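You operate a simulated robot arm through the tools that you are given. There is no shell and no other tool. Be economical: measure what you need, move in short steps, check, and stop when the job is done.

You are at the controls of a simulated robot arm. One attempt, no reset.

TASK
The table is too hot: cool it to about 55 C, then soften the board's red and green lumps.
Fine: blue valve at half, then shut; from the cooling board: red lump on square 1, green lump on square 3.

The check looks at the end state, three seconds after you hand in, the way a careful person would. Anything else that was tipped, shoved, dropped, spilled or broken makes it a failure.

THE ROBOT
A 7-joint arm with a two-finger parallel gripper, fixed in place. Base frame: the origin is at the foot of the arm, x ahead of it, y to its left, z up; the work surface is at about z = 0.924. Lengths are in m, angles in rad, forces in N, time in s.
With the tool pointing down near the work surface it reaches from about 0.28 to 0.68 m from the base axis. Its first joint turns from -1.152 to 1.152 rad. Payload 1.57 kg.
The TCP is the grasp point between the finger pads, 0.03 m short of the fingertips. In the tool frame z runs along the fingers and y along their closing line. The gripper opens to 0.11 m. The fingers are 0.024 m wide and 0.012 m thick; the gripper's body (0.048 by 0.112 m) begins 0.078 m behind the TCP.
Orientation is that of the tool frame in the base frame, as [roll, pitch, yaw] about the fixed x, y, z axes, in that order (R = Rz(yaw) Ry(pitch) Rx(roll)). With the fingers straight down and closing along the base's y, the tool's x points along the base's -x, its y along +y and its z along -z.

THE INTERFACE
- The arm moves only by the tool send_rows. Its argument "plan" is a list that holds one entry, the list of rows, each a list of 7 numbers: the shift along the base's x, y, z in m, then the turn, a rotation vector about the base's x, y, z in rad, then the gripper command, from -1 (fully open) to 1 (shut), values between in proportion. In form: [[[dx, dy, dz, ax, ay, az, fingers], ...]]. A call has 1 to 20 rows; each row shifts and turns the commanded pose from where the row before left it. Rows are played at 5 a second. More than 0.05 m and 0.15 rad between two rows, or a gripper value outside its range, and nothing of the call is played. A pose out of reach is approached as far as the arm can. The call stops where the force on the tool passes 40 N (or 10 N more than at its start, if that is more) or the arm is blocked; 0.2 s more then pass. The fingers move at their own pace (about 0.108 m/s each) and stop on an object; they squeeze with about 32 N. The grip force told is the motor's: it shows also when the fingers shut on nothing. Time passes only in rows, and 0.2 s behind the last, so rows that do not move let the fingers close. The reply holds the time, the measured pose of the TCP, the force on the tool along the base axes, the opening and the grip force, in the units named above and with some noise.
- Cameras (640 x 400 px; columns grow to the right, rows downward): "scene" is fixed at [0.1646, -0.3943, 1.3988]; the picture's right is [0.78, -0.63, 0.00], its down [-0.39, -0.48, -0.78] and it looks along [0.49, 0.61, -0.62] (base axes); focal length 232 px, centre (320, 200). "wrist" rides on the gripper at [0.07, 0.016, -0.141] in the tool frame; the picture's right is [-0.23, 0.97, 0.00], its down [-0.86, -0.20, -0.48] and it looks along [-0.47, -0.11, 0.88] (tool axes); focal length 222 px, centre (320, 200). There is no depth. A picture from a camera that has moved, and an enlarged one, comes with that camera's place and axes in the base frame and with its lens.
- grab_frame(camera): a new picture of that camera. The clock stands still meanwhile.
- inspect(camera, box): a new picture of the part [left, top, right, bottom] of that camera's present view, enlarged. The clock stands still meanwhile.
- job_done(): hands the job in; it is judged then, once.

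Go step by step. Nothing tells you positions but the pictures and the camera data: compare them with the known pose of the tool, close in by small moves and look again before you grip or let go. The budget is 120 turns and 76 pictures, counting those below and the enlarged ones. Unless the task says otherwise, let go and move clear before handing in, and close with one line.

The tools are called as name(argument=value, ...) on one line, values as JSON. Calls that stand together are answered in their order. send_rows: Moves the arm, as the interface text tells. Its arguments: {"type":"object","properties":{"plan":{"type":"array","items":{"type":"array","items":{"type":"array","items":{"type":"number"}}}}},"required":["plan"]} The other tools are called the same way: grab_frame (camera) takes a picture; inspect (camera, box) takes an enlarged picture of a part of a camera's view; job_done () hands the job in.

At the start:

```text
clock: 0.0
eef_pos: [0.3399, 0.0332, 1.2428]
ee_rot: [3.141, 0.0, -3.141]
wrist_force: [-0.6, 0.6, 0.2]
gripper_width: 0.1098
finger_force: 0.0
```

scene: 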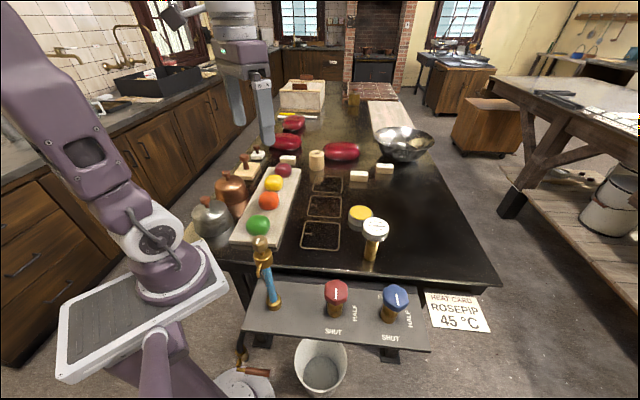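
wrist: 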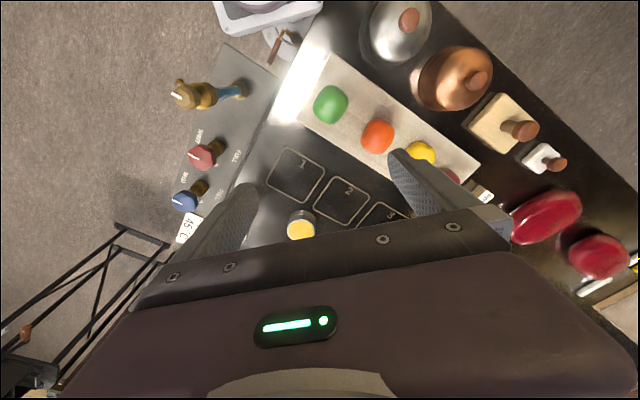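

I see a hot table with a valve panel (red and blue valves), a thermometer-like gauge, a cooling board with lumps (green, orange-red, yellow, dark red), and three squares. I'll look closer at the details first.

inspect(camera="scene", box=[230, 220, 500, 390])

inspect(camera="scene", box=[190, 120, 430, 270])

inspect(camera="wrist", box=[150, 50, 470, 250])

```text
2.35 times, centred on (365, 305) of scene
camera zoom: at [0.1646, -0.3943, 1.3988], right [0.78, -0.63, 0.0], down [-0.39, -0.48, -0.78], along [0.49, 0.61, -0.62], focal length 545 px, centre (214, -47)
```

zoom: 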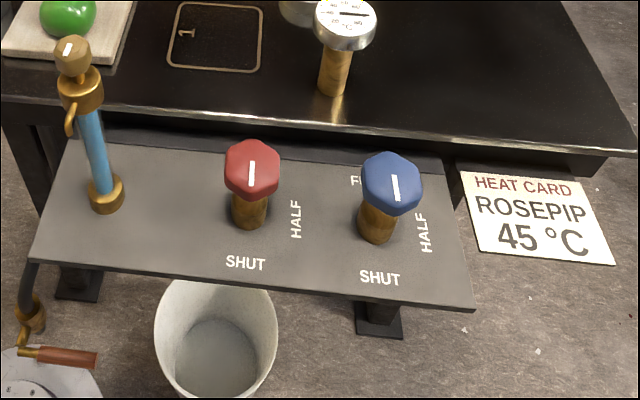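

```text
2.67 times, centred on (310, 195) of scene
camera zoom: at [0.1646, -0.3943, 1.3988], right [0.78, -0.63, 0.0], down [-0.39, -0.48, -0.78], along [0.49, 0.61, -0.62], focal length 618 px, centre (347, 213)
```

zoom: 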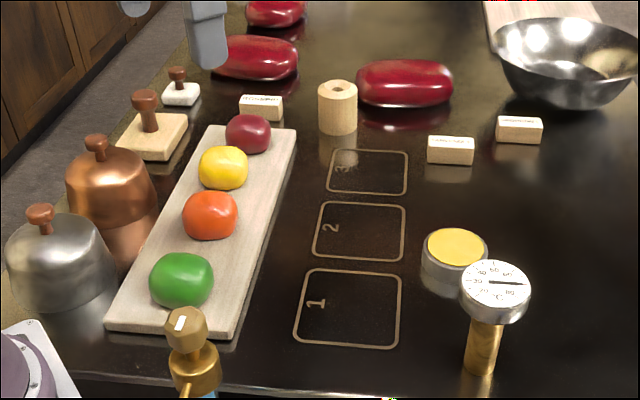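

```text
2.00 times, centred on (310, 150) of wrist
camera zoom: at [0.2689, 0.0487, 1.3863], right [0.23, 0.97, 0.0], down [0.86, -0.2, 0.48], along [0.47, -0.11, -0.88], focal length 444 px, centre (340, 300)
```

zoom: 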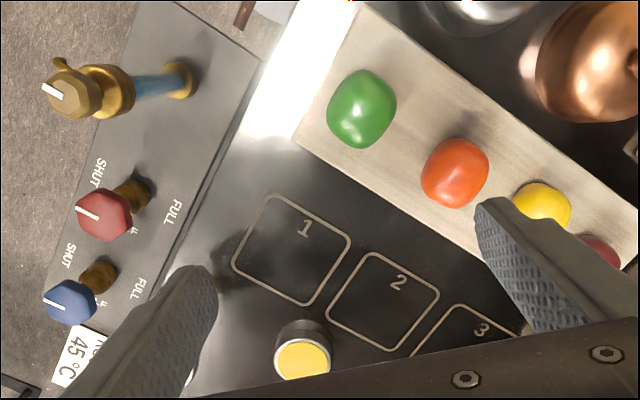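

The lumps' colours and the dial need a closer look before I do anything.

inspect(camera="scene", box=[352, 212, 400, 242])

inspect(camera="scene", box=[240, 155, 310, 200])

inspect(camera="scene", box=[315, 270, 435, 345])

```text
13.33 times, centred on (376, 227) of scene
camera zoom: at [0.1646, -0.3943, 1.3988], right [0.78, -0.63, 0.0], down [-0.39, -0.48, -0.78], along [0.49, 0.61, -0.62], focal length 3088 px, centre (-427, -160)
```

zoom: 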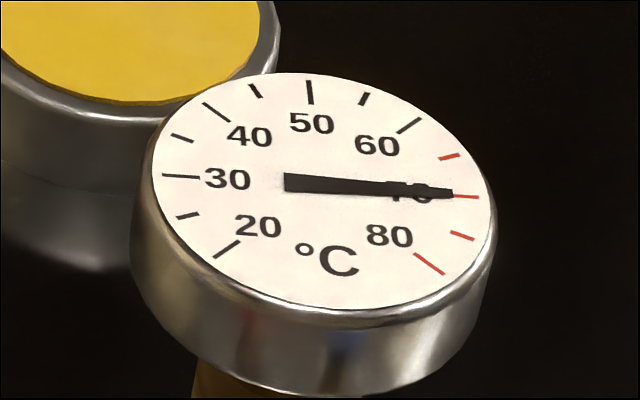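

```text
8.89 times, centred on (275, 178) of scene
camera zoom: at [0.1646, -0.3943, 1.3988], right [0.78, -0.63, 0.0], down [-0.39, -0.48, -0.78], along [0.49, 0.61, -0.62], focal length 2059 px, centre (720, 400)
```

zoom: 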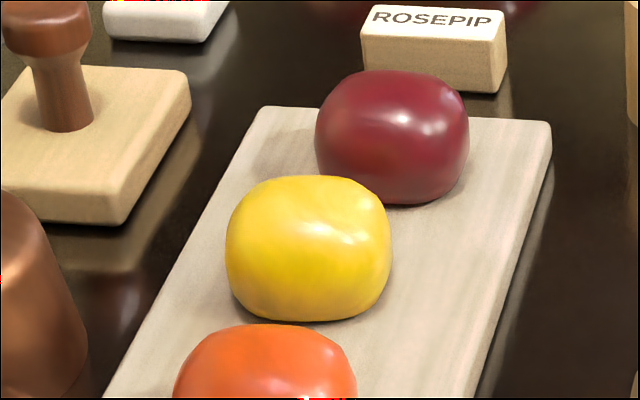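

```text
5.33 times, centred on (375, 308) of scene
camera zoom: at [0.1646, -0.3943, 1.3988], right [0.78, -0.63, 0.0], down [-0.39, -0.48, -0.78], along [0.49, 0.61, -0.62], focal length 1235 px, centre (27, -373)
```

zoom: 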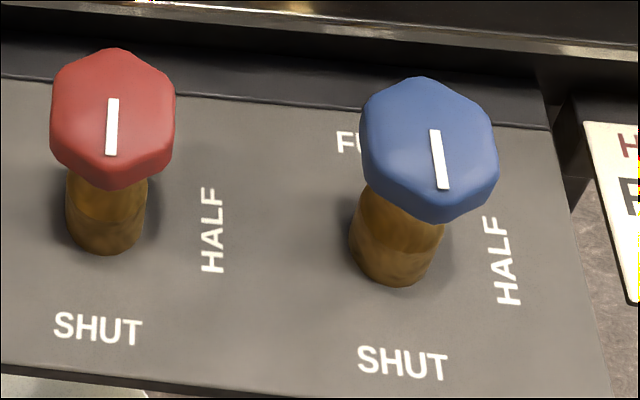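

The dial reads 70 °C, and both valves look SHUT (marks pointing to SHUT). The front warm lump is orange and the rear one is crimson. I'll check the name blocks, then move over the blue knob, which I estimate at (0.435, -0.300, 0.95).

inspect(camera="scene", box=[270, 135, 410, 222])

send_rows(plan=[[[0.0, -0.05, 0, 0, 0, 0, -1], [0.0, -0.05, 0, 0, 0, 0, -1], [0.0, -0.05, 0, 0, 0, 0, -1], [0.02, -0.045, 0, 0, 0, 0, -1], [0.02, -0.04, 0, 0, 0, 0, -1], [0.02, -0.04, 0, 0, 0, 0, -1], [0.02, -0.04, -0.02, 0, 0, 0, -1], [0.015, -0.018, -0.04, 0, 0, 0, -1], [0, 0, -0.03, 0, 0, 0, -1], [0, 0, 0, 0, 0, 0, -1]]])

grab_frame(camera="wrist")

grab_frame(camera="scene")

```text
4.57 times, centred on (340, 178) of scene
camera zoom: at [0.1646, -0.3943, 1.3988], right [0.78, -0.63, 0.0], down [-0.39, -0.48, -0.78], along [0.49, 0.61, -0.62], focal length 1059 px, centre (229, 298)
```

zoom: 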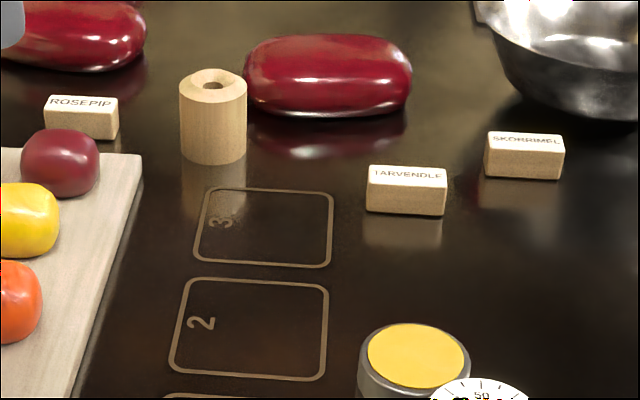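

```text
clock: 2.2
eef_pos: [0.4335, -0.3049, 1.1565]
ee_rot: [3.141, -0.001, -3.141]
wrist_force: [-0.4, 0.9, 0.2]
gripper_width: 0.11
finger_force: 0.1
```

```text
66 pictures are left
camera wrist: at [0.3632, -0.2882, 1.2988], right [0.23, 0.97, 0.0], down [0.86, -0.2, 0.48], along [0.47, -0.11, -0.88], focal length 222 px, centre (320, 200)
```

wrist: 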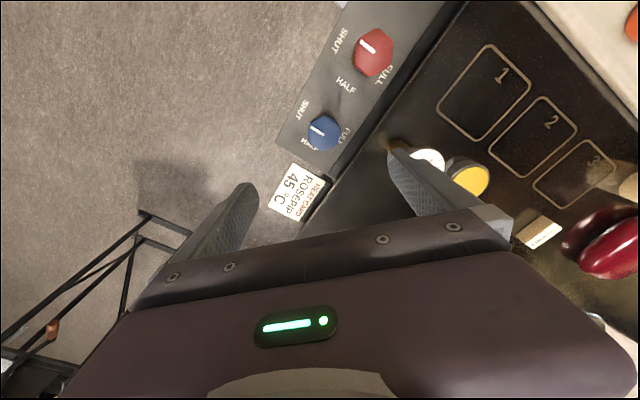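

```text
65 pictures are left
```

scene: 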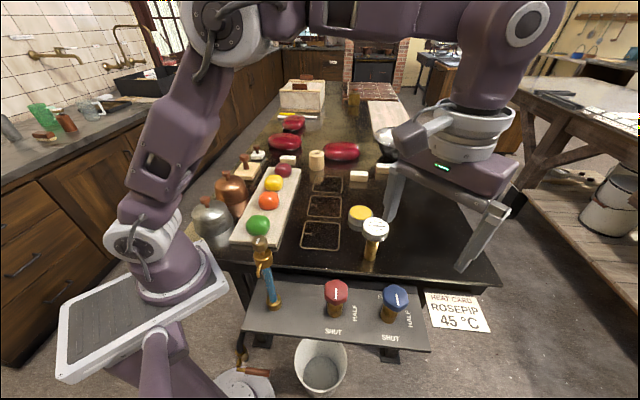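

The blue knob's estimate is confirmed at about (0.433, -0.300). I'll zoom in to read its hexagon orientation and mark.

inspect(camera="wrist", box=[260, 90, 380, 165])

```text
5.33 times, centred on (320, 128) of wrist
camera zoom: at [0.3632, -0.2882, 1.2988], right [0.23, 0.97, 0.0], down [0.86, -0.2, 0.48], along [0.47, -0.11, -0.88], focal length 1185 px, centre (320, 587)
```

zoom: 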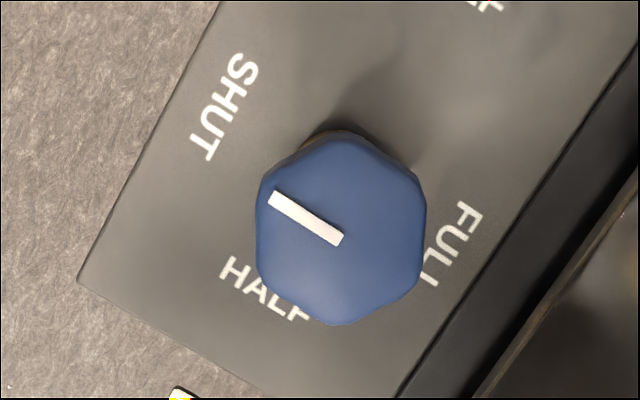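

The knob is a hexagon of about 2.5 cm radius, with its mark at −135° (SHUT), and turning it +90° gives HALF. I'll turn the tool −75° so the pads meet hex faces, narrow the opening and come down partway.

send_rows(plan=[[[0.0025, 0.005, 0, 0, 0, -0.1454, -0.364], [0, 0, 0, 0, 0, -0.1454, -0.364], [0, 0, 0, 0, 0, -0.1454, -0.364], [0, 0, 0, 0, 0, -0.1454, -0.364], [0, 0, 0, 0, 0, -0.1454, -0.364], [0, 0, 0, 0, 0, -0.1454, -0.364], [0, 0, 0, 0, 0, -0.1454, -0.364], [0, 0, 0, 0, 0, -0.1454, -0.364], [0, 0, 0, 0, 0, -0.1454, -0.364], [0, 0, -0.04, 0, 0, 0, -0.364], [0, 0, -0.04, 0, 0, 0, -0.364], [0, 0, -0.04, 0, 0, 0, -0.364], [0, 0, 0, 0, 0, 0, -0.364]]])

grab_frame(camera="wrist")

inspect(camera="scene", box=[310, 200, 500, 350])

```text
clock: 5.0
eef_pos: [0.4375, -0.2958, 1.0316]
ee_rot: [-3.141, 0.0, 1.834]
wrist_force: [-0.1, -1.0, 0.2]
gripper_width: 0.075
finger_force: 0.1
```

```text
63 pictures are left
camera wrist: at [0.4346, -0.2249, 1.1733], right [1.0, 0.03, 0.0], down [0.03, -0.88, 0.48], along [0.02, -0.48, -0.88], focal length 222 px, centre (320, 200)
```

wrist: 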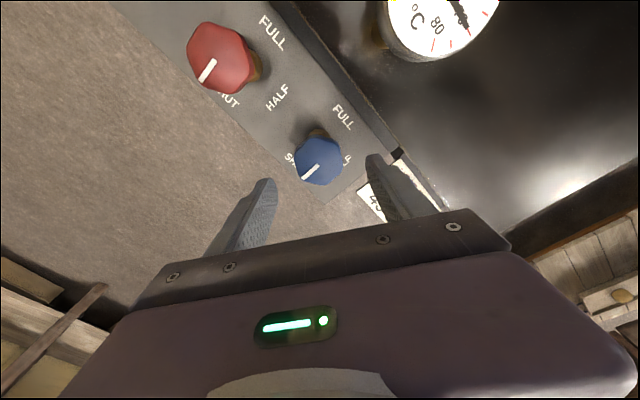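

```text
2.67 times, centred on (405, 275) of scene
camera zoom: at [0.1646, -0.3943, 1.3988], right [0.78, -0.63, 0.0], down [-0.39, -0.48, -0.78], along [0.49, 0.61, -0.62], focal length 618 px, centre (93, 0)
```

zoom: 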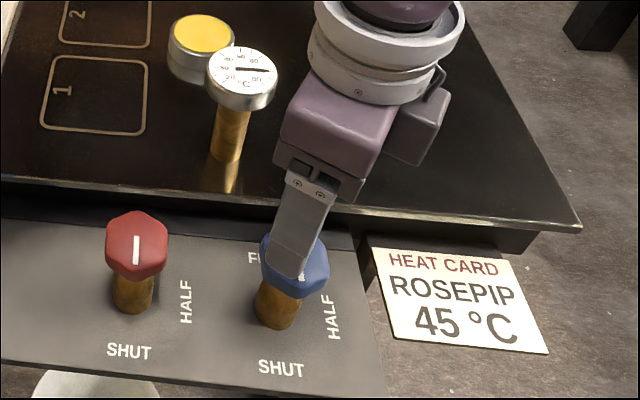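

The knob sits centred between the fingers. I'll descend so the pads span the knob, with tips at the table's height, and look before closing.

send_rows(plan=[[[0, 0, -0.03, 0, 0, 0, -0.364], [0, 0, -0.025, 0, 0, 0, -0.364], [0, 0, -0.022, 0, 0, 0, -0.364], [0, 0, 0, 0, 0, 0, -0.364]]])

grab_frame(camera="wrist")

inspect(camera="scene", box=[330, 200, 470, 340])

```text
clock: 6.0
eef_pos: [0.4372, -0.2951, 0.9555]
ee_rot: [3.141, -0.001, 1.834]
wrist_force: [0.5, 0.3, 0.3]
gripper_width: 0.0752
finger_force: 0.0
```

```text
61 pictures are left
camera wrist: at [0.4334, -0.2241, 1.0983], right [1.0, 0.03, 0.0], down [0.03, -0.88, 0.48], along [0.02, -0.48, -0.88], focal length 222 px, centre (320, 200)
```

wrist: 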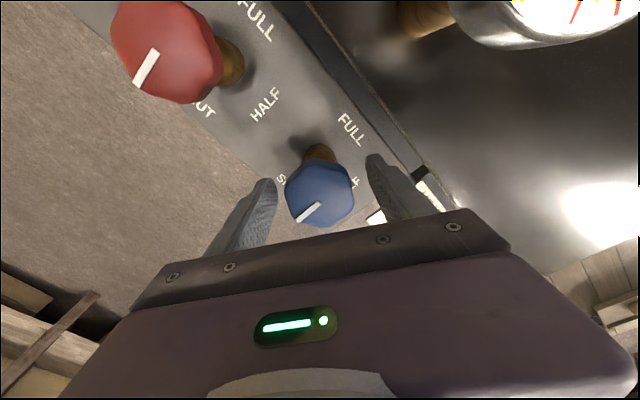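

```text
2.86 times, centred on (400, 270) of scene
camera zoom: at [0.1646, -0.3943, 1.3988], right [0.78, -0.63, 0.0], down [-0.39, -0.48, -0.78], along [0.49, 0.61, -0.62], focal length 662 px, centre (91, 0)
```

zoom: 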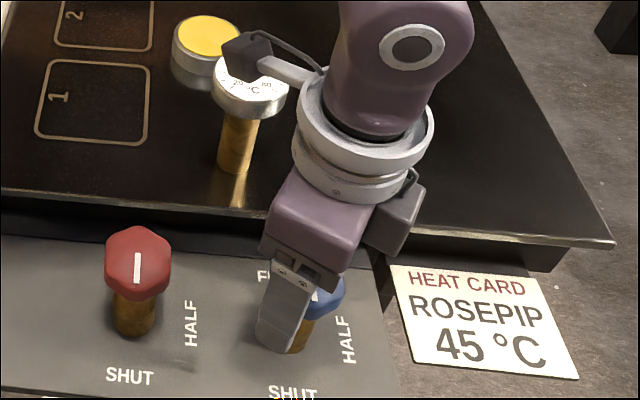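

The knob is right at the grasp point. I'll close on it.

send_rows(plan=[[[0, 0, 0, 0, 0, 0, 0.2], [0, 0, 0, 0, 0, 0, 0.4], [0, 0, 0, 0, 0, 0, 0.6]]])

grab_frame(camera="wrist")

```text
clock: 6.8
eef_pos: [0.4349, -0.2956, 0.9553]
ee_rot: [-3.141, -0.003, 1.831]
wrist_force: [-11.9, -2.5, -4.7]
gripper_width: 0.0491
finger_force: 44.9
```

```text
59 pictures are left
camera wrist: at [0.4327, -0.2245, 1.0984], right [1.0, 0.03, 0.0], down [0.03, -0.88, 0.48], along [0.01, -0.48, -0.88], focal length 222 px, centre (320, 200)
```

wrist: 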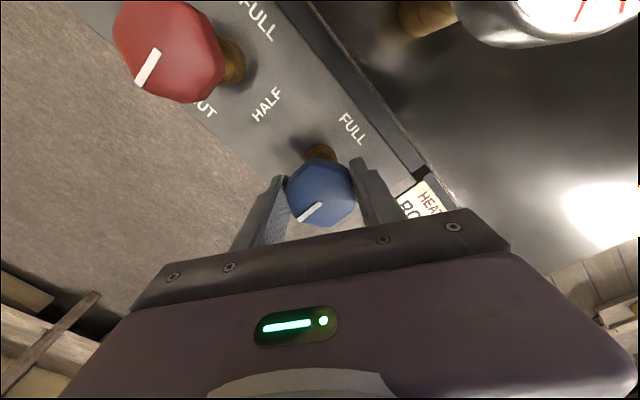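

I'm gripped on the knob. The side force says I'm about 2 mm off in x, so I correct that and turn +90° to HALF.

send_rows(plan=[[[-0.002, 0, 0, 0, 0, 0, 0.6], [0, 0, 0, 0, 0, 0.1428, 0.6], [0, 0, 0, 0, 0, 0.1428, 0.6], [0, 0, 0, 0, 0, 0.1428, 0.6], [0, 0, 0, 0, 0, 0.1428, 0.6], [0, 0, 0, 0, 0, 0.1428, 0.6], [0, 0, 0, 0, 0, 0.1428, 0.6], [0, 0, 0, 0, 0, 0.1428, 0.6], [0, 0, 0, 0, 0, 0.1428, 0.6], [0, 0, 0, 0, 0, 0.1428, 0.6], [0, 0, 0, 0, 0, 0.1428, 0.6], [0, 0, 0, 0, 0, 0.1428, 0.6]]])

grab_frame(camera="wrist")

inspect(camera="scene", box=[330, 200, 470, 340])

```text
clock: 8.6
eef_pos: [0.4344, -0.2981, 0.9571]
ee_rot: [-3.136, -0.004, 2.767]
wrist_force: [-2.5, -4.0, -2.1]
gripper_width: 0.0492
finger_force: 45.3
stopped in row 8: the force on the tool passed its limit (the readings are from after the stop); the commanded pose is now the measured one
```

```text
58 pictures are left
camera wrist: at [0.3741, -0.2569, 1.0991], right [0.57, 0.82, -0.01], down [0.73, -0.5, 0.48], along [0.39, -0.27, -0.88], focal length 222 px, centre (320, 200)
```

wrist: 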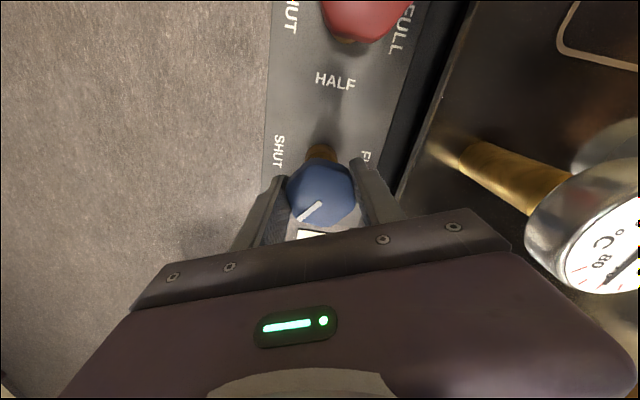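

```text
2.86 times, centred on (400, 270) of scene
camera zoom: at [0.1646, -0.3943, 1.3987], right [0.78, -0.63, 0.0], down [-0.39, -0.48, -0.78], along [0.49, 0.61, -0.62], focal length 662 px, centre (91, 0)
```

zoom: 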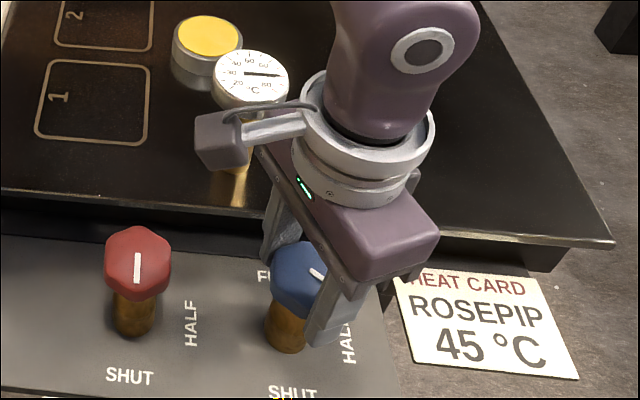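

It turned about 54° before a force stop, and the residual force is now small. I'll continue in short steps, letting it re-centre.

send_rows(plan=[[[0, 0, 0, 0, 0, 0.1, 0.6], [0, 0, 0, 0, 0, 0.1, 0.6], [0, 0, 0, 0, 0, 0.1, 0.6]]])

```text
clock: 9.4
eef_pos: [0.433, -0.2974, 0.9557]
ee_rot: [-3.136, -0.004, 3.067]
wrist_force: [-12.6, -11.3, 10.7]
gripper_width: 0.049
finger_force: 44.8
```

send_rows(plan=[[[-0.0015, -0.0015, 0, 0, 0, 0.084, 0.6], [0, 0, 0, 0, 0, 0.084, 0.6], [0, 0, 0, 0, 0, 0.084, 0.6], [0, 0, 0, 0, 0, 0.084, 0.6]]])

grab_frame(camera="wrist")

inspect(camera="scene", box=[330, 200, 470, 340])

```text
clock: 10.4
eef_pos: [0.4332, -0.299, 0.9551]
ee_rot: [-3.136, -0.001, -2.878]
wrist_force: [-0.1, -18.0, 3.3]
gripper_width: 0.0487
finger_force: 45.3
```

```text
56 pictures are left
camera wrist: at [0.3608, -0.3017, 1.0989], right [-0.03, 1.0, -0.01], down [0.88, 0.03, 0.48], along [0.48, 0.01, -0.88], focal length 222 px, centre (320, 200)
```

wrist: 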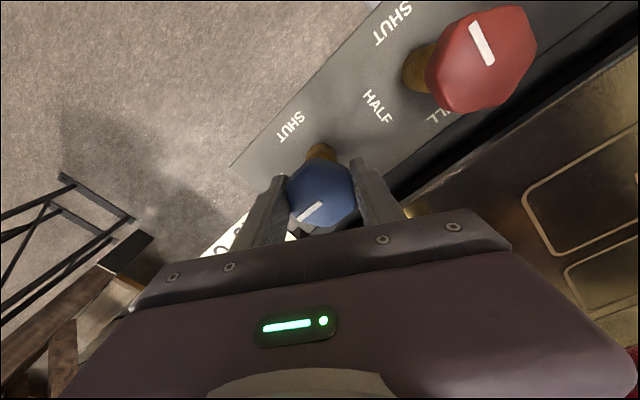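

```text
2.86 times, centred on (400, 270) of scene
camera zoom: at [0.1646, -0.3947, 1.3986], right [0.78, -0.63, 0.0], down [-0.39, -0.48, -0.78], along [0.49, 0.61, -0.62], focal length 662 px, centre (91, 0)
```

zoom: 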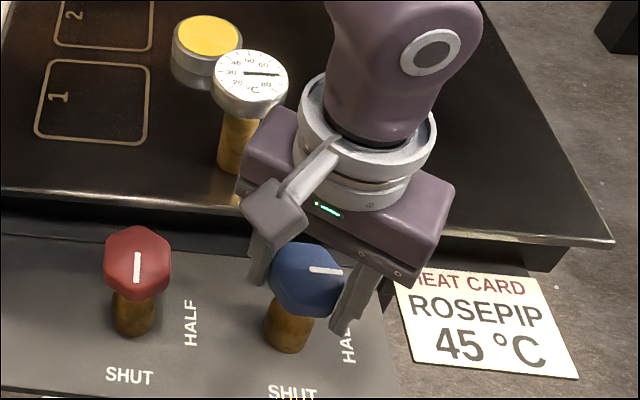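

The valve is at HALF. I'll keep hold of it, relieve the side force and watch the dial over a short wait.

send_rows(plan=[[[0, -0.0015, 0, 0, 0, 0, 0.6], [0, 0, 0, 0, 0, 0, 0.6], [0, 0, 0, 0, 0, 0, 0.6], [0, 0, 0, 0, 0, 0, 0.6], [0, 0, 0, 0, 0, 0, 0.6], [0, 0, 0, 0, 0, 0, 0.6], [0, 0, 0, 0, 0, 0, 0.6], [0, 0, 0, 0, 0, 0, 0.6], [0, 0, 0, 0, 0, 0, 0.6]]])

inspect(camera="scene", box=[352, 212, 400, 242])

```text
clock: 12.4
eef_pos: [0.4325, -0.2989, 0.9556]
ee_rot: [-3.138, -0.001, -2.88]
wrist_force: [12.2, 5.5, 14.0]
gripper_width: 0.0491
finger_force: 44.9
```

```text
13.33 times, centred on (376, 227) of scene
camera zoom: at [0.1647, -0.394, 1.3988], right [0.78, -0.63, 0.0], down [-0.39, -0.48, -0.78], along [0.49, 0.61, -0.62], focal length 3088 px, centre (-427, -160)
```

zoom: 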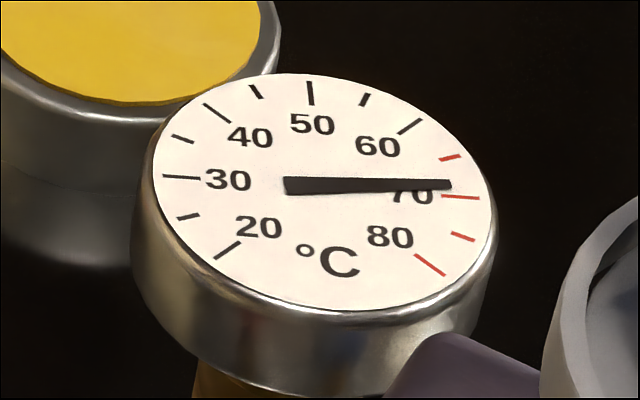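

It has dropped to about 68.5 °C. I'll wait another 4 s and re-read to get the rate.

send_rows(plan=[[[0, 0, 0, 0, 0, 0, 0.6], [0, 0, 0, 0, 0, 0, 0.6], [0, 0, 0, 0, 0, 0, 0.6], [0, 0, 0, 0, 0, 0, 0.6], [0, 0, 0, 0, 0, 0, 0.6], [0, 0, 0, 0, 0, 0, 0.6], [0, 0, 0, 0, 0, 0, 0.6], [0, 0, 0, 0, 0, 0, 0.6], [0, 0, 0, 0, 0, 0, 0.6], [0, 0, 0, 0, 0, 0, 0.6], [0, 0, 0, 0, 0, 0, 0.6], [0, 0, 0, 0, 0, 0, 0.6], [0, 0, 0, 0, 0, 0, 0.6], [0, 0, 0, 0, 0, 0, 0.6], [0, 0, 0, 0, 0, 0, 0.6], [0, 0, 0, 0, 0, 0, 0.6], [0, 0, 0, 0, 0, 0, 0.6], [0, 0, 0, 0, 0, 0, 0.6], [0, 0, 0, 0, 0, 0, 0.6]]])

inspect(camera="scene", box=[352, 212, 400, 242])

```text
clock: 16.4
eef_pos: [0.4333, -0.2998, 0.9546]
ee_rot: [-3.14, -0.002, -2.879]
wrist_force: [21.3, 13.3, 12.7]
gripper_width: 0.0492
finger_force: 44.5
```

```text
13.33 times, centred on (376, 227) of scene
camera zoom: at [0.1649, -0.3938, 1.3989], right [0.78, -0.63, 0.0], down [-0.39, -0.49, -0.78], along [0.49, 0.61, -0.62], focal length 3088 px, centre (-427, -160)
```

zoom: 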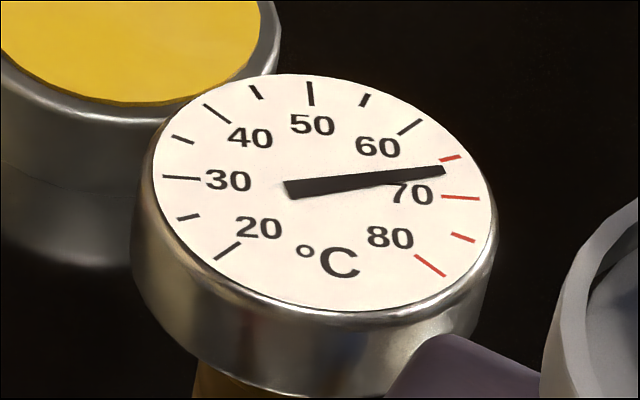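

It reads about 66.5 °C, falling roughly 0.5 °C/s. I'll ease the side force and wait 8 s more.

send_rows(plan=[[[0.001, 0.001, 0, 0, 0, 0, 0.6], [0, 0, 0, 0, 0, 0, 0.6], [0, 0, 0, 0, 0, 0, 0.6], [0, 0, 0, 0, 0, 0, 0.6], [0, 0, 0, 0, 0, 0, 0.6], [0, 0, 0, 0, 0, 0, 0.6], [0, 0, 0, 0, 0, 0, 0.6], [0, 0, 0, 0, 0, 0, 0.6], [0, 0, 0, 0, 0, 0, 0.6], [0, 0, 0, 0, 0, 0, 0.6], [0, 0, 0, 0, 0, 0, 0.6], [0, 0, 0, 0, 0, 0, 0.6], [0, 0, 0, 0, 0, 0, 0.6], [0, 0, 0, 0, 0, 0, 0.6], [0, 0, 0, 0, 0, 0, 0.6], [0, 0, 0, 0, 0, 0, 0.6], [0, 0, 0, 0, 0, 0, 0.6], [0, 0, 0, 0, 0, 0, 0.6], [0, 0, 0, 0, 0, 0, 0.6]]])

inspect(camera="scene", box=[352, 212, 400, 242])

```text
clock: 20.4
eef_pos: [0.4327, -0.3001, 0.9557]
ee_rot: [-3.138, -0.002, -2.881]
wrist_force: [4.3, -12.3, 23.0]
gripper_width: 0.0493
finger_force: 45.1
```

```text
13.33 times, centred on (376, 227) of scene
camera zoom: at [0.1644, -0.3944, 1.3988], right [0.78, -0.63, 0.0], down [-0.39, -0.48, -0.78], along [0.49, 0.61, -0.62], focal length 3088 px, centre (-427, -160)
```

zoom: 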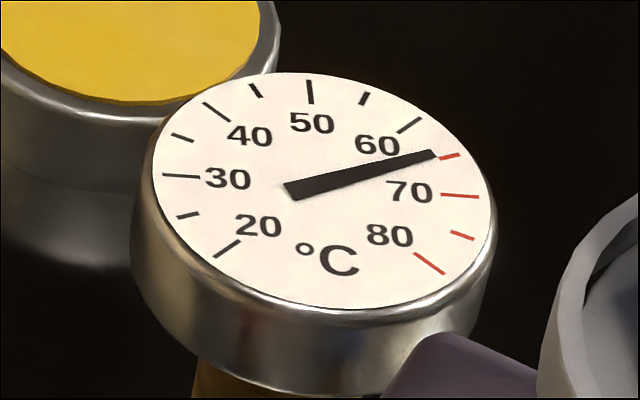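

It reads about 64.5 °C, a rate of roughly 0.5 °C/s. I'll wait 8 s more.

send_rows(plan=[[[0, 0, 0.001, 0, 0, 0, 0.6], [0, 0, 0, 0, 0, 0, 0.6], [0, 0, 0, 0, 0, 0, 0.6], [0, 0, 0, 0, 0, 0, 0.6], [0, 0, 0, 0, 0, 0, 0.6], [0, 0, 0, 0, 0, 0, 0.6], [0, 0, 0, 0, 0, 0, 0.6], [0, 0, 0, 0, 0, 0, 0.6], [0, 0, 0, 0, 0, 0, 0.6], [0, 0, 0, 0, 0, 0, 0.6], [0, 0, 0, 0, 0, 0, 0.6], [0, 0, 0, 0, 0, 0, 0.6], [0, 0, 0, 0, 0, 0, 0.6], [0, 0, 0, 0, 0, 0, 0.6], [0, 0, 0, 0, 0, 0, 0.6], [0, 0, 0, 0, 0, 0, 0.6], [0, 0, 0, 0, 0, 0, 0.6], [0, 0, 0, 0, 0, 0, 0.6], [0, 0, 0, 0, 0, 0, 0.6]]])

send_rows(plan=[[[0, 0, 0, 0, 0, 0, 0.6], [0, 0, 0, 0, 0, 0, 0.6], [0, 0, 0, 0, 0, 0, 0.6], [0, 0, 0, 0, 0, 0, 0.6], [0, 0, 0, 0, 0, 0, 0.6], [0, 0, 0, 0, 0, 0, 0.6], [0, 0, 0, 0, 0, 0, 0.6], [0, 0, 0, 0, 0, 0, 0.6], [0, 0, 0, 0, 0, 0, 0.6], [0, 0, 0, 0, 0, 0, 0.6], [0, 0, 0, 0, 0, 0, 0.6], [0, 0, 0, 0, 0, 0, 0.6], [0, 0, 0, 0, 0, 0, 0.6], [0, 0, 0, 0, 0, 0, 0.6], [0, 0, 0, 0, 0, 0, 0.6], [0, 0, 0, 0, 0, 0, 0.6], [0, 0, 0, 0, 0, 0, 0.6], [0, 0, 0, 0, 0, 0, 0.6], [0, 0, 0, 0, 0, 0, 0.6]]])

inspect(camera="scene", box=[352, 212, 400, 242])

```text
clock: 24.4
eef_pos: [0.4333, -0.3, 0.9557]
ee_rot: [3.141, -0.005, -2.88]
wrist_force: [-2.7, -11.9, -27.5]
gripper_width: 0.0491
finger_force: 45.3
```

```text
clock: 28.4
eef_pos: [0.4333, -0.3008, 0.9564]
ee_rot: [3.141, -0.003, -2.88]
wrist_force: [-7.7, -7.4, -29.0]
gripper_width: 0.0492
finger_force: 45.7
```

```text
13.33 times, centred on (376, 227) of scene
camera zoom: at [0.1648, -0.3948, 1.3986], right [0.78, -0.63, 0.0], down [-0.39, -0.48, -0.78], along [0.49, 0.61, -0.62], focal length 3088 px, centre (-427, -160)
```

zoom: 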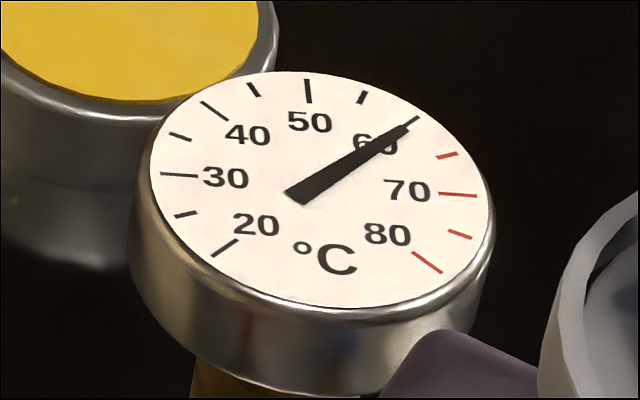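

It's at 60 °C now. I'll wait about 6.5 s, then read before closing.

send_rows(plan=[[[0, 0, -0.0005, 0, 0, 0, 0.6], [0, 0, 0, 0, 0, 0, 0.6], [0, 0, 0, 0, 0, 0, 0.6], [0, 0, 0, 0, 0, 0, 0.6], [0, 0, 0, 0, 0, 0, 0.6], [0, 0, 0, 0, 0, 0, 0.6], [0, 0, 0, 0, 0, 0, 0.6], [0, 0, 0, 0, 0, 0, 0.6], [0, 0, 0, 0, 0, 0, 0.6], [0, 0, 0, 0, 0, 0, 0.6], [0, 0, 0, 0, 0, 0, 0.6], [0, 0, 0, 0, 0, 0, 0.6], [0, 0, 0, 0, 0, 0, 0.6], [0, 0, 0, 0, 0, 0, 0.6], [0, 0, 0, 0, 0, 0, 0.6], [0, 0, 0, 0, 0, 0, 0.6], [0, 0, 0, 0, 0, 0, 0.6], [0, 0, 0, 0, 0, 0, 0.6], [0, 0, 0, 0, 0, 0, 0.6]]])

send_rows(plan=[[[0, 0, 0, 0, 0, 0, 0.6], [0, 0, 0, 0, 0, 0, 0.6], [0, 0, 0, 0, 0, 0, 0.6], [0, 0, 0, 0, 0, 0, 0.6], [0, 0, 0, 0, 0, 0, 0.6], [0, 0, 0, 0, 0, 0, 0.6], [0, 0, 0, 0, 0, 0, 0.6], [0, 0, 0, 0, 0, 0, 0.6], [0, 0, 0, 0, 0, 0, 0.6], [0, 0, 0, 0, 0, 0, 0.6]]])

inspect(camera="scene", box=[352, 212, 400, 242])

```text
clock: 32.4
eef_pos: [0.4328, -0.2996, 0.955]
ee_rot: [-3.138, -0.003, -2.877]
wrist_force: [7.2, -14.2, -5.3]
gripper_width: 0.0489
finger_force: 45.6
```

```text
clock: 34.6
eef_pos: [0.4326, -0.2995, 0.9564]
ee_rot: [-3.137, -0.003, -2.879]
wrist_force: [8.8, -16.6, 2.1]
gripper_width: 0.0492
finger_force: 44.6
```

```text
13.33 times, centred on (376, 227) of scene
camera zoom: at [0.1648, -0.3947, 1.3986], right [0.78, -0.63, 0.0], down [-0.39, -0.48, -0.78], along [0.49, 0.61, -0.62], focal length 3088 px, centre (-427, -160)
```

zoom: 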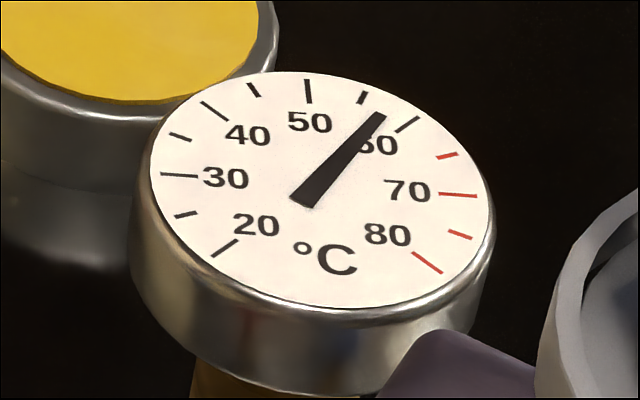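

It reads about 57 °C. Now I turn the valve back −90° towards SHUT in two stages.

send_rows(plan=[[[0, -0.001, 0, 0, 0, -0.13, 0.6], [0, 0, 0, 0, 0, -0.13, 0.6], [0, 0, 0, 0, 0, -0.13, 0.6], [0, 0, 0, 0, 0, -0.13, 0.6], [0, 0, 0, 0, 0, -0.13, 0.6], [0, 0, 0, 0, 0, -0.13, 0.6]]])

```text
clock: 36.0
eef_pos: [0.4337, -0.2979, 0.9569]
ee_rot: [3.141, -0.005, 2.624]
wrist_force: [6.4, 17.2, 8.1]
gripper_width: 0.0493
finger_force: 45.2
```

send_rows(plan=[[[0, 0.0015, 0, 0, 0, -0.13, 0.6], [0, 0, 0, 0, 0, -0.13, 0.6], [0, 0, 0, 0, 0, -0.13, 0.6], [0, 0, 0, 0, 0, -0.13, 0.6], [0, 0, 0, 0, 0, -0.13, 0.6], [0, 0, 0, 0, 0, -0.13, 0.6]]])

grab_frame(camera="scene")

grab_frame(camera="wrist")

```text
clock: 37.4
eef_pos: [0.4359, -0.2956, 0.9561]
ee_rot: [3.14, -0.002, 1.845]
wrist_force: [18.6, 27.7, -3.2]
gripper_width: 0.0492
finger_force: 45.3
```

```text
49 pictures are left
```

scene: 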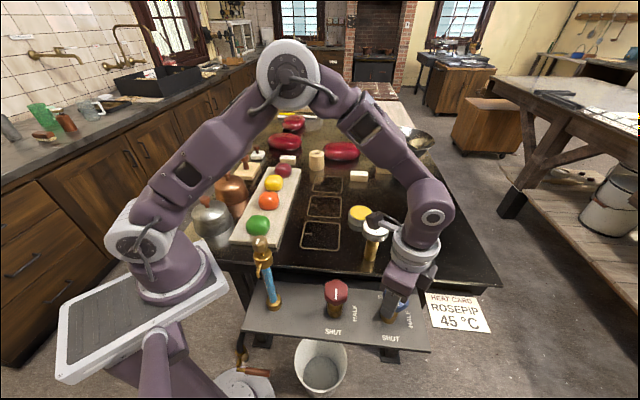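

```text
48 pictures are left
camera wrist: at [0.4316, -0.2256, 1.0993], right [1.0, 0.05, 0.0], down [0.04, -0.88, 0.47], along [0.02, -0.47, -0.88], focal length 222 px, centre (320, 200)
```

wrist: 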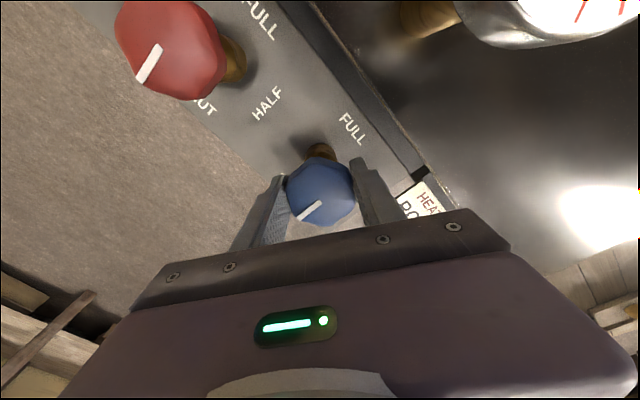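

The valve is back to within 1° of its shut position. I nudge the last bit, open and lift clear.

send_rows(plan=[[[0.001, 0.001, 0, 0, 0, -0.025, 0.6], [0, 0, 0, 0, 0, 0, 0.6]]])

send_rows(plan=[[[0, 0, 0, 0, 0, 0, -0.36], [0, 0, 0, 0, 0, 0, -0.36], [0, 0, 0.03, 0, 0, 0, -0.36], [0, 0, 0.04, 0, 0, 0, -0.36], [0, 0, 0.05, 0, 0, 0, -0.36], [0, 0, 0.05, 0, 0, 0, -0.36], [0, 0, 0, 0, 0, 0, -0.36]]])

inspect(camera="scene", box=[315, 270, 435, 345])

inspect(camera="scene", box=[352, 212, 400, 242])

```text
clock: 38.0
eef_pos: [0.4357, -0.2973, 0.9559]
ee_rot: [3.141, -0.002, 1.821]
wrist_force: [22.1, 19.9, -0.6]
gripper_width: 0.0492
finger_force: 44.9
```

```text
clock: 39.6
eef_pos: [0.4347, -0.2934, 1.1302]
ee_rot: [-3.138, -0.005, 1.816]
wrist_force: [-0.6, 0.1, -0.6]
gripper_width: 0.0747
finger_force: 0.1
```

```text
5.33 times, centred on (375, 308) of scene
camera zoom: at [0.1646, -0.3943, 1.3988], right [0.78, -0.63, 0.0], down [-0.39, -0.48, -0.78], along [0.49, 0.61, -0.62], focal length 1235 px, centre (27, -373)
```

zoom: 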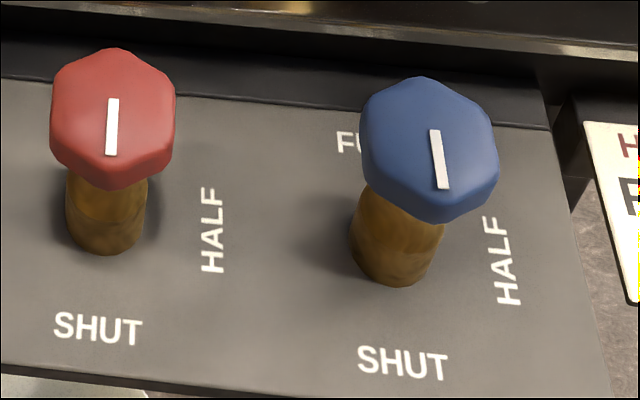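

```text
13.33 times, centred on (376, 227) of scene
camera zoom: at [0.1646, -0.3943, 1.3988], right [0.78, -0.63, 0.0], down [-0.39, -0.48, -0.78], along [0.49, 0.61, -0.62], focal length 3088 px, centre (-427, -160)
```

zoom: 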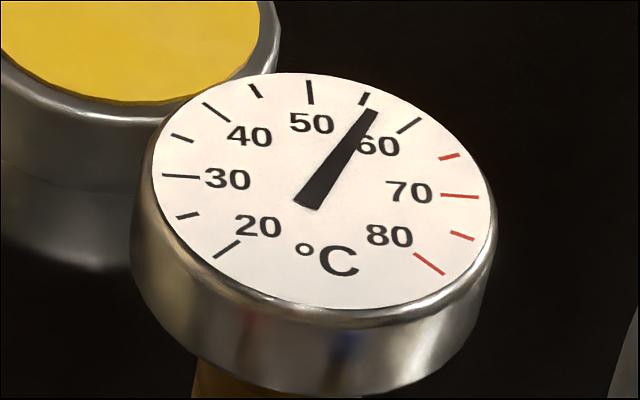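

The valve is shut and the dial reads about 56 °C. Next I turn the tool by +120° (closing across the board) and move high towards the crimson lump, estimated at (0.52, 0.265).

send_rows(plan=[[[0, 0, 0.04, 0, 0, 0.1495, -1], [0, 0.02, 0.03, 0, 0, 0.1495, -1], [0, 0.04, 0, 0, 0, 0.1495, -1], [0, 0.045, 0, 0, 0, 0.1495, -1], [0.005, 0.045, 0, 0, 0, 0.1495, -1], [0.005, 0.045, 0, 0, 0, 0.1495, -1], [0.005, 0.045, 0, 0, 0, 0.1495, -1], [0.005, 0.045, 0, 0, 0, 0.1495, -1], [0.005, 0.045, 0, 0, 0, 0.1495, -1], [0.01, 0.045, 0, 0, 0, 0.1495, -1], [0.01, 0.045, 0, 0, 0, 0.1495, -1], [0.01, 0.045, 0, 0, 0, 0.1495, -1], [0.01, 0.045, 0, 0, 0, 0.1495, -1], [0.01, 0.045, 0, 0, 0, 0.1495, -1], [0, 0, -0.05, 0, 0, 0, -1], [0, 0, 0, 0, 0, 0, -1]]])

grab_frame(camera="wrist")

grab_frame(camera="scene")

```text
clock: 43.0
eef_pos: [0.5085, 0.2612, 1.1493]
ee_rot: [-3.138, -0.004, -2.37]
wrist_force: [-0.1, -0.4, -0.3]
gripper_width: 0.11
finger_force: 0.1
```

```text
45 pictures are left
camera wrist: at [0.4468, 0.2244, 1.293], right [-0.52, 0.86, 0.0], down [0.75, 0.46, 0.48], along [0.41, 0.24, -0.88], focal length 222 px, centre (320, 200)
```

wrist: 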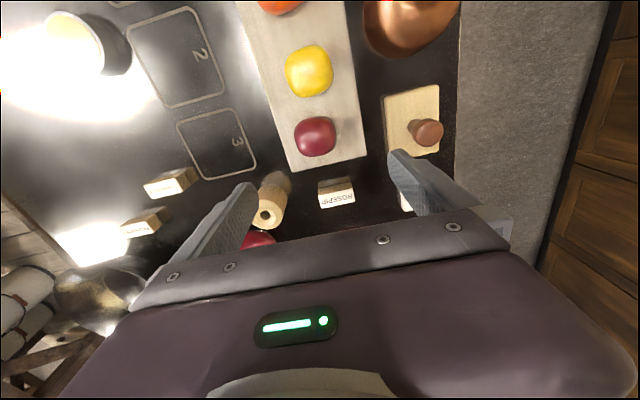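

```text
44 pictures are left
```

scene: 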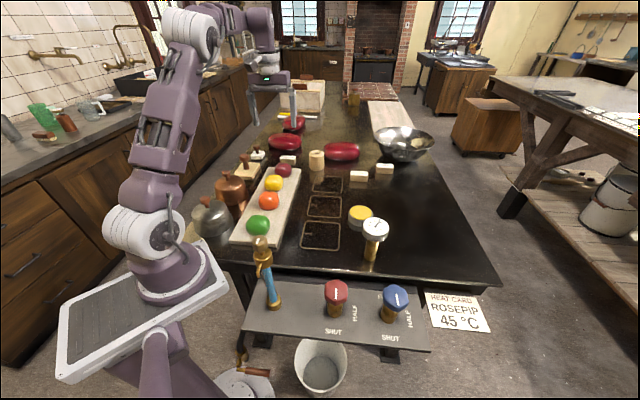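

The crimson lump triangulates to about (0.515, 0.256, 0.96). I'll compare the lump colours and shape up close.

inspect(camera="wrist", box=[230, 0, 390, 190])

inspect(camera="scene", box=[235, 155, 315, 245])

```text
2.11 times, centred on (310, 95) of wrist
camera zoom: at [0.4468, 0.2244, 1.293], right [-0.52, 0.86, 0.0], down [0.75, 0.46, 0.48], along [0.41, 0.24, -0.88], focal length 468 px, centre (341, 421)
```

zoom: 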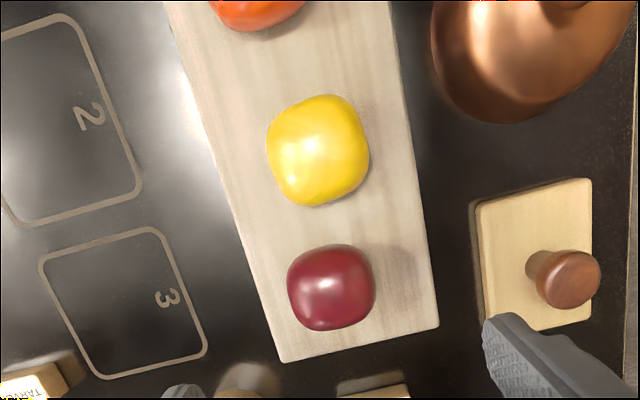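

```text
4.44 times, centred on (275, 200) of scene
camera zoom: at [0.1646, -0.3943, 1.3988], right [0.78, -0.63, 0.0], down [-0.39, -0.48, -0.78], along [0.49, 0.61, -0.62], focal length 1029 px, centre (520, 200)
```

zoom: 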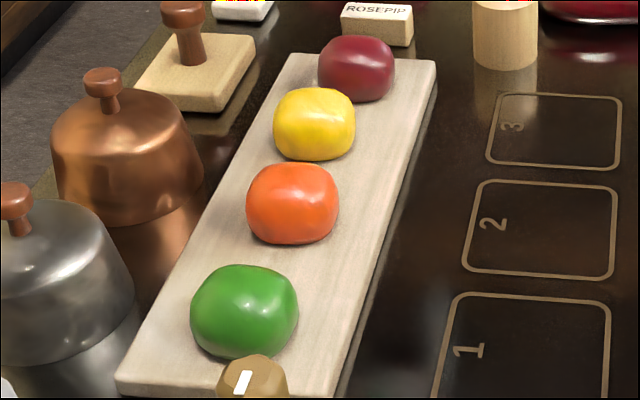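

The lineup is green, orange, yellow and red (crimson), so the rear lump is the red one. I'll centre over it, narrow the fingers and descend partway.

send_rows(plan=[[[0.006, -0.005, -0.03, 0, 0, 0.015, -0.545], [0, 0, -0.04, 0, 0, 0, -0.545], [0, 0, -0.04, 0, 0, 0, -0.545], [0, 0, -0.02, 0, 0, 0, -0.545], [0, 0, 0, 0, 0, 0, -0.545]]])

grab_frame(camera="wrist")

inspect(camera="scene", box=[230, 115, 330, 205])

```text
clock: 44.2
eef_pos: [0.5165, 0.2505, 1.017]
ee_rot: [-3.138, -0.004, -2.357]
wrist_force: [0.2, 0.0, -0.7]
gripper_width: 0.085
finger_force: 0.1
```

```text
41 pictures are left
camera wrist: at [0.4542, 0.2133, 1.1606], right [-0.53, 0.85, 0.0], down [0.75, 0.47, 0.48], along [0.41, 0.25, -0.88], focal length 222 px, centre (320, 200)
```

wrist: 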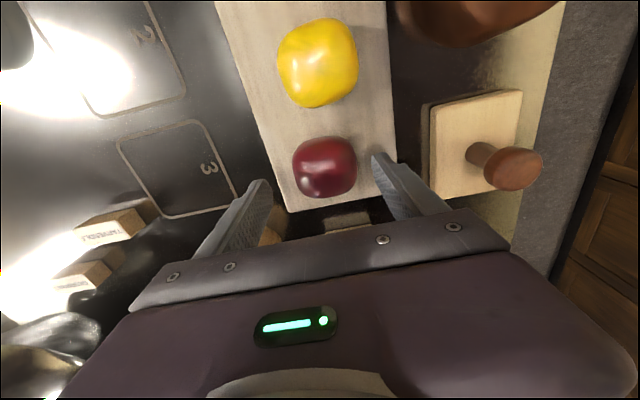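

```text
4.44 times, centred on (280, 160) of scene
camera zoom: at [0.1646, -0.3943, 1.3988], right [0.78, -0.63, 0.0], down [-0.39, -0.48, -0.78], along [0.49, 0.61, -0.62], focal length 1029 px, centre (498, 378)
```

zoom: 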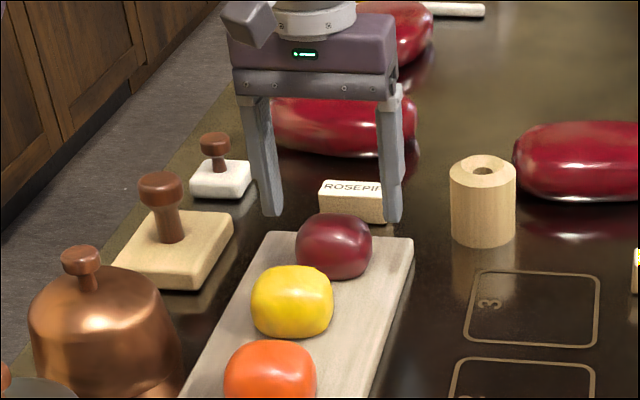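

send_rows(plan=[[[-0.001, 0.002, -0.02, 0, 0, 0, -0.545], [0, 0, -0.015, 0, 0, 0, -0.545], [0, 0, -0.005, 0, 0, 0, -0.545], [0, 0, 0, 0, 0, 0, -0.545]]])

grab_frame(camera="wrist")

inspect(camera="scene", box=[240, 130, 320, 190])

```text
clock: 45.2
eef_pos: [0.5142, 0.2541, 0.9765]
ee_rot: [-3.138, -0.004, -2.357]
wrist_force: [0.5, 1.0, -0.5]
gripper_width: 0.0849
finger_force: 0.0
```

```text
39 pictures are left
camera wrist: at [0.4521, 0.2166, 1.1198], right [-0.53, 0.85, 0.0], down [0.75, 0.47, 0.48], along [0.41, 0.25, -0.88], focal length 222 px, centre (320, 200)
```

wrist: 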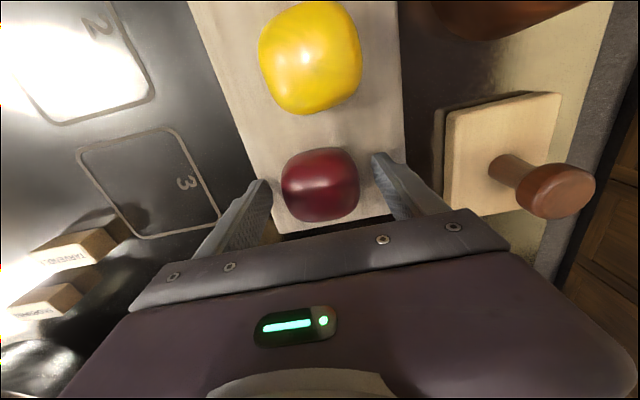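

```text
6.67 times, centred on (280, 160) of scene
camera zoom: at [0.1646, -0.3943, 1.3988], right [0.78, -0.63, 0.0], down [-0.39, -0.48, -0.78], along [0.49, 0.61, -0.62], focal length 1544 px, centre (587, 467)
```

zoom: 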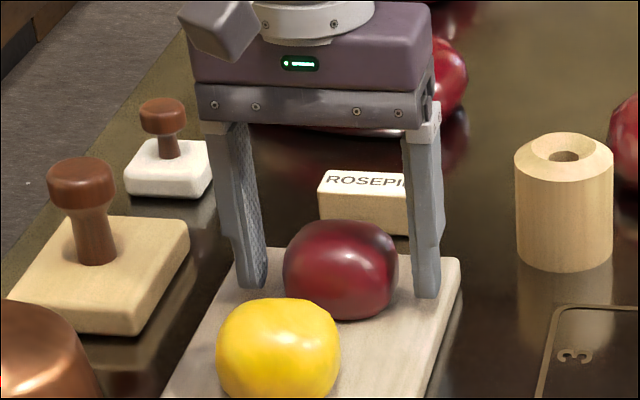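

The lump is well between the fingers. I drop 4 mm and close.

send_rows(plan=[[[0, 0, -0.004, 0, 0, 0, -0.545], [0, 0, 0, 0, 0, 0, -0.2], [0, 0, 0, 0, 0, 0, 0.1], [0, 0, 0, 0, 0, 0, 0.4], [0, 0, 0, 0, 0, 0, 0.4]]])

grab_frame(camera="wrist")

```text
clock: 46.4
eef_pos: [0.5136, 0.2534, 0.9737]
ee_rot: [-3.137, -0.003, -2.355]
wrist_force: [0.6, 0.9, 0.2]
gripper_width: 0.0599
finger_force: 31.8
```

```text
37 pictures are left
camera wrist: at [0.4523, 0.2166, 1.116], right [-0.53, 0.85, 0.0], down [0.75, 0.47, 0.48], along [0.41, 0.25, -0.88], focal length 222 px, centre (320, 200)
```

wrist: 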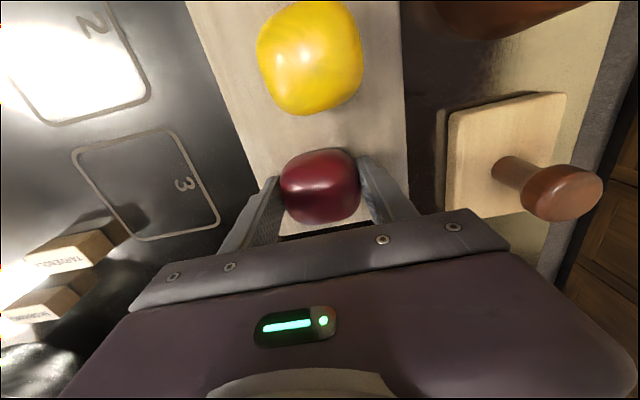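

It's gripped at 60 mm wide. I'll lift and carry it over square 1 at (0.4405, −0.050).

send_rows(plan=[[[0, 0, 0.03, 0, 0, 0, 0.4], [0, 0, 0.05, 0, 0, 0, 0.4], [0, 0, 0.05, 0, 0, 0, 0.4], [-0.0092, -0.038, 0, 0, 0, 0, 0.4], [-0.0092, -0.038, 0, 0, 0, 0, 0.4], [-0.0092, -0.038, 0, 0, 0, 0, 0.4], [-0.0092, -0.038, 0, 0, 0, 0, 0.4], [-0.0092, -0.038, 0, 0, 0, 0, 0.4], [-0.0092, -0.038, 0, 0, 0, 0, 0.4], [-0.0092, -0.038, 0, 0, 0, 0, 0.4], [-0.0091, -0.038, 0, 0, 0, 0, 0.4], [0, 0, -0.05, 0, 0, 0, 0.4], [0, 0, -0.03, 0, 0, 0, 0.4], [0, 0, 0, 0, 0, 0, 0.4]]])

grab_frame(camera="wrist")

inspect(camera="scene", box=[250, 150, 410, 270])

```text
clock: 49.4
eef_pos: [0.4404, -0.0505, 1.0229]
ee_rot: [-3.139, -0.003, -2.356]
wrist_force: [0.8, -0.2, -0.7]
gripper_width: 0.0601
finger_force: 32.1
```

```text
36 pictures are left
camera wrist: at [0.3788, -0.0881, 1.1659], right [-0.53, 0.85, 0.0], down [0.75, 0.47, 0.48], along [0.41, 0.25, -0.88], focal length 222 px, centre (320, 200)
```

wrist: 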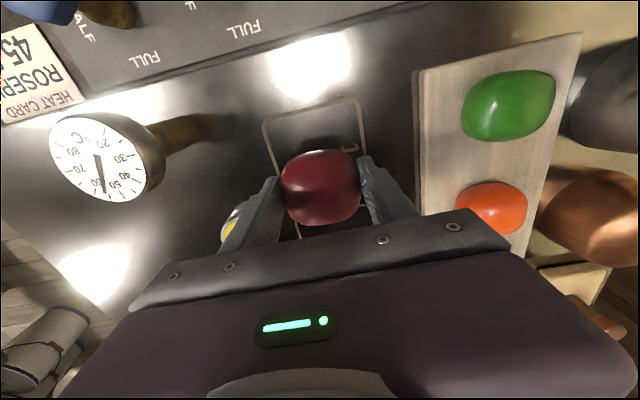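

```text
3.33 times, centred on (330, 210) of scene
camera zoom: at [0.1646, -0.3943, 1.3988], right [0.78, -0.63, 0.0], down [-0.39, -0.48, -0.78], along [0.49, 0.61, -0.62], focal length 772 px, centre (287, 167)
```

zoom: 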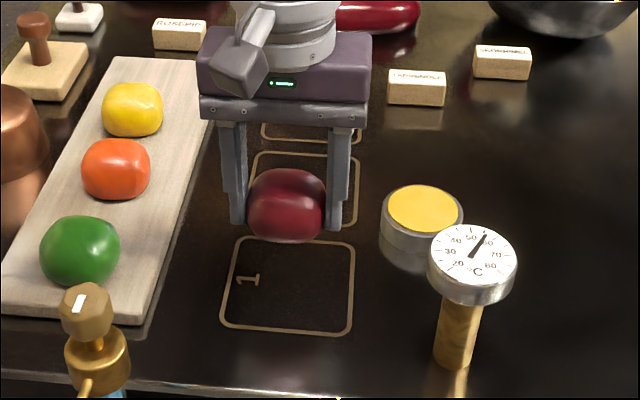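

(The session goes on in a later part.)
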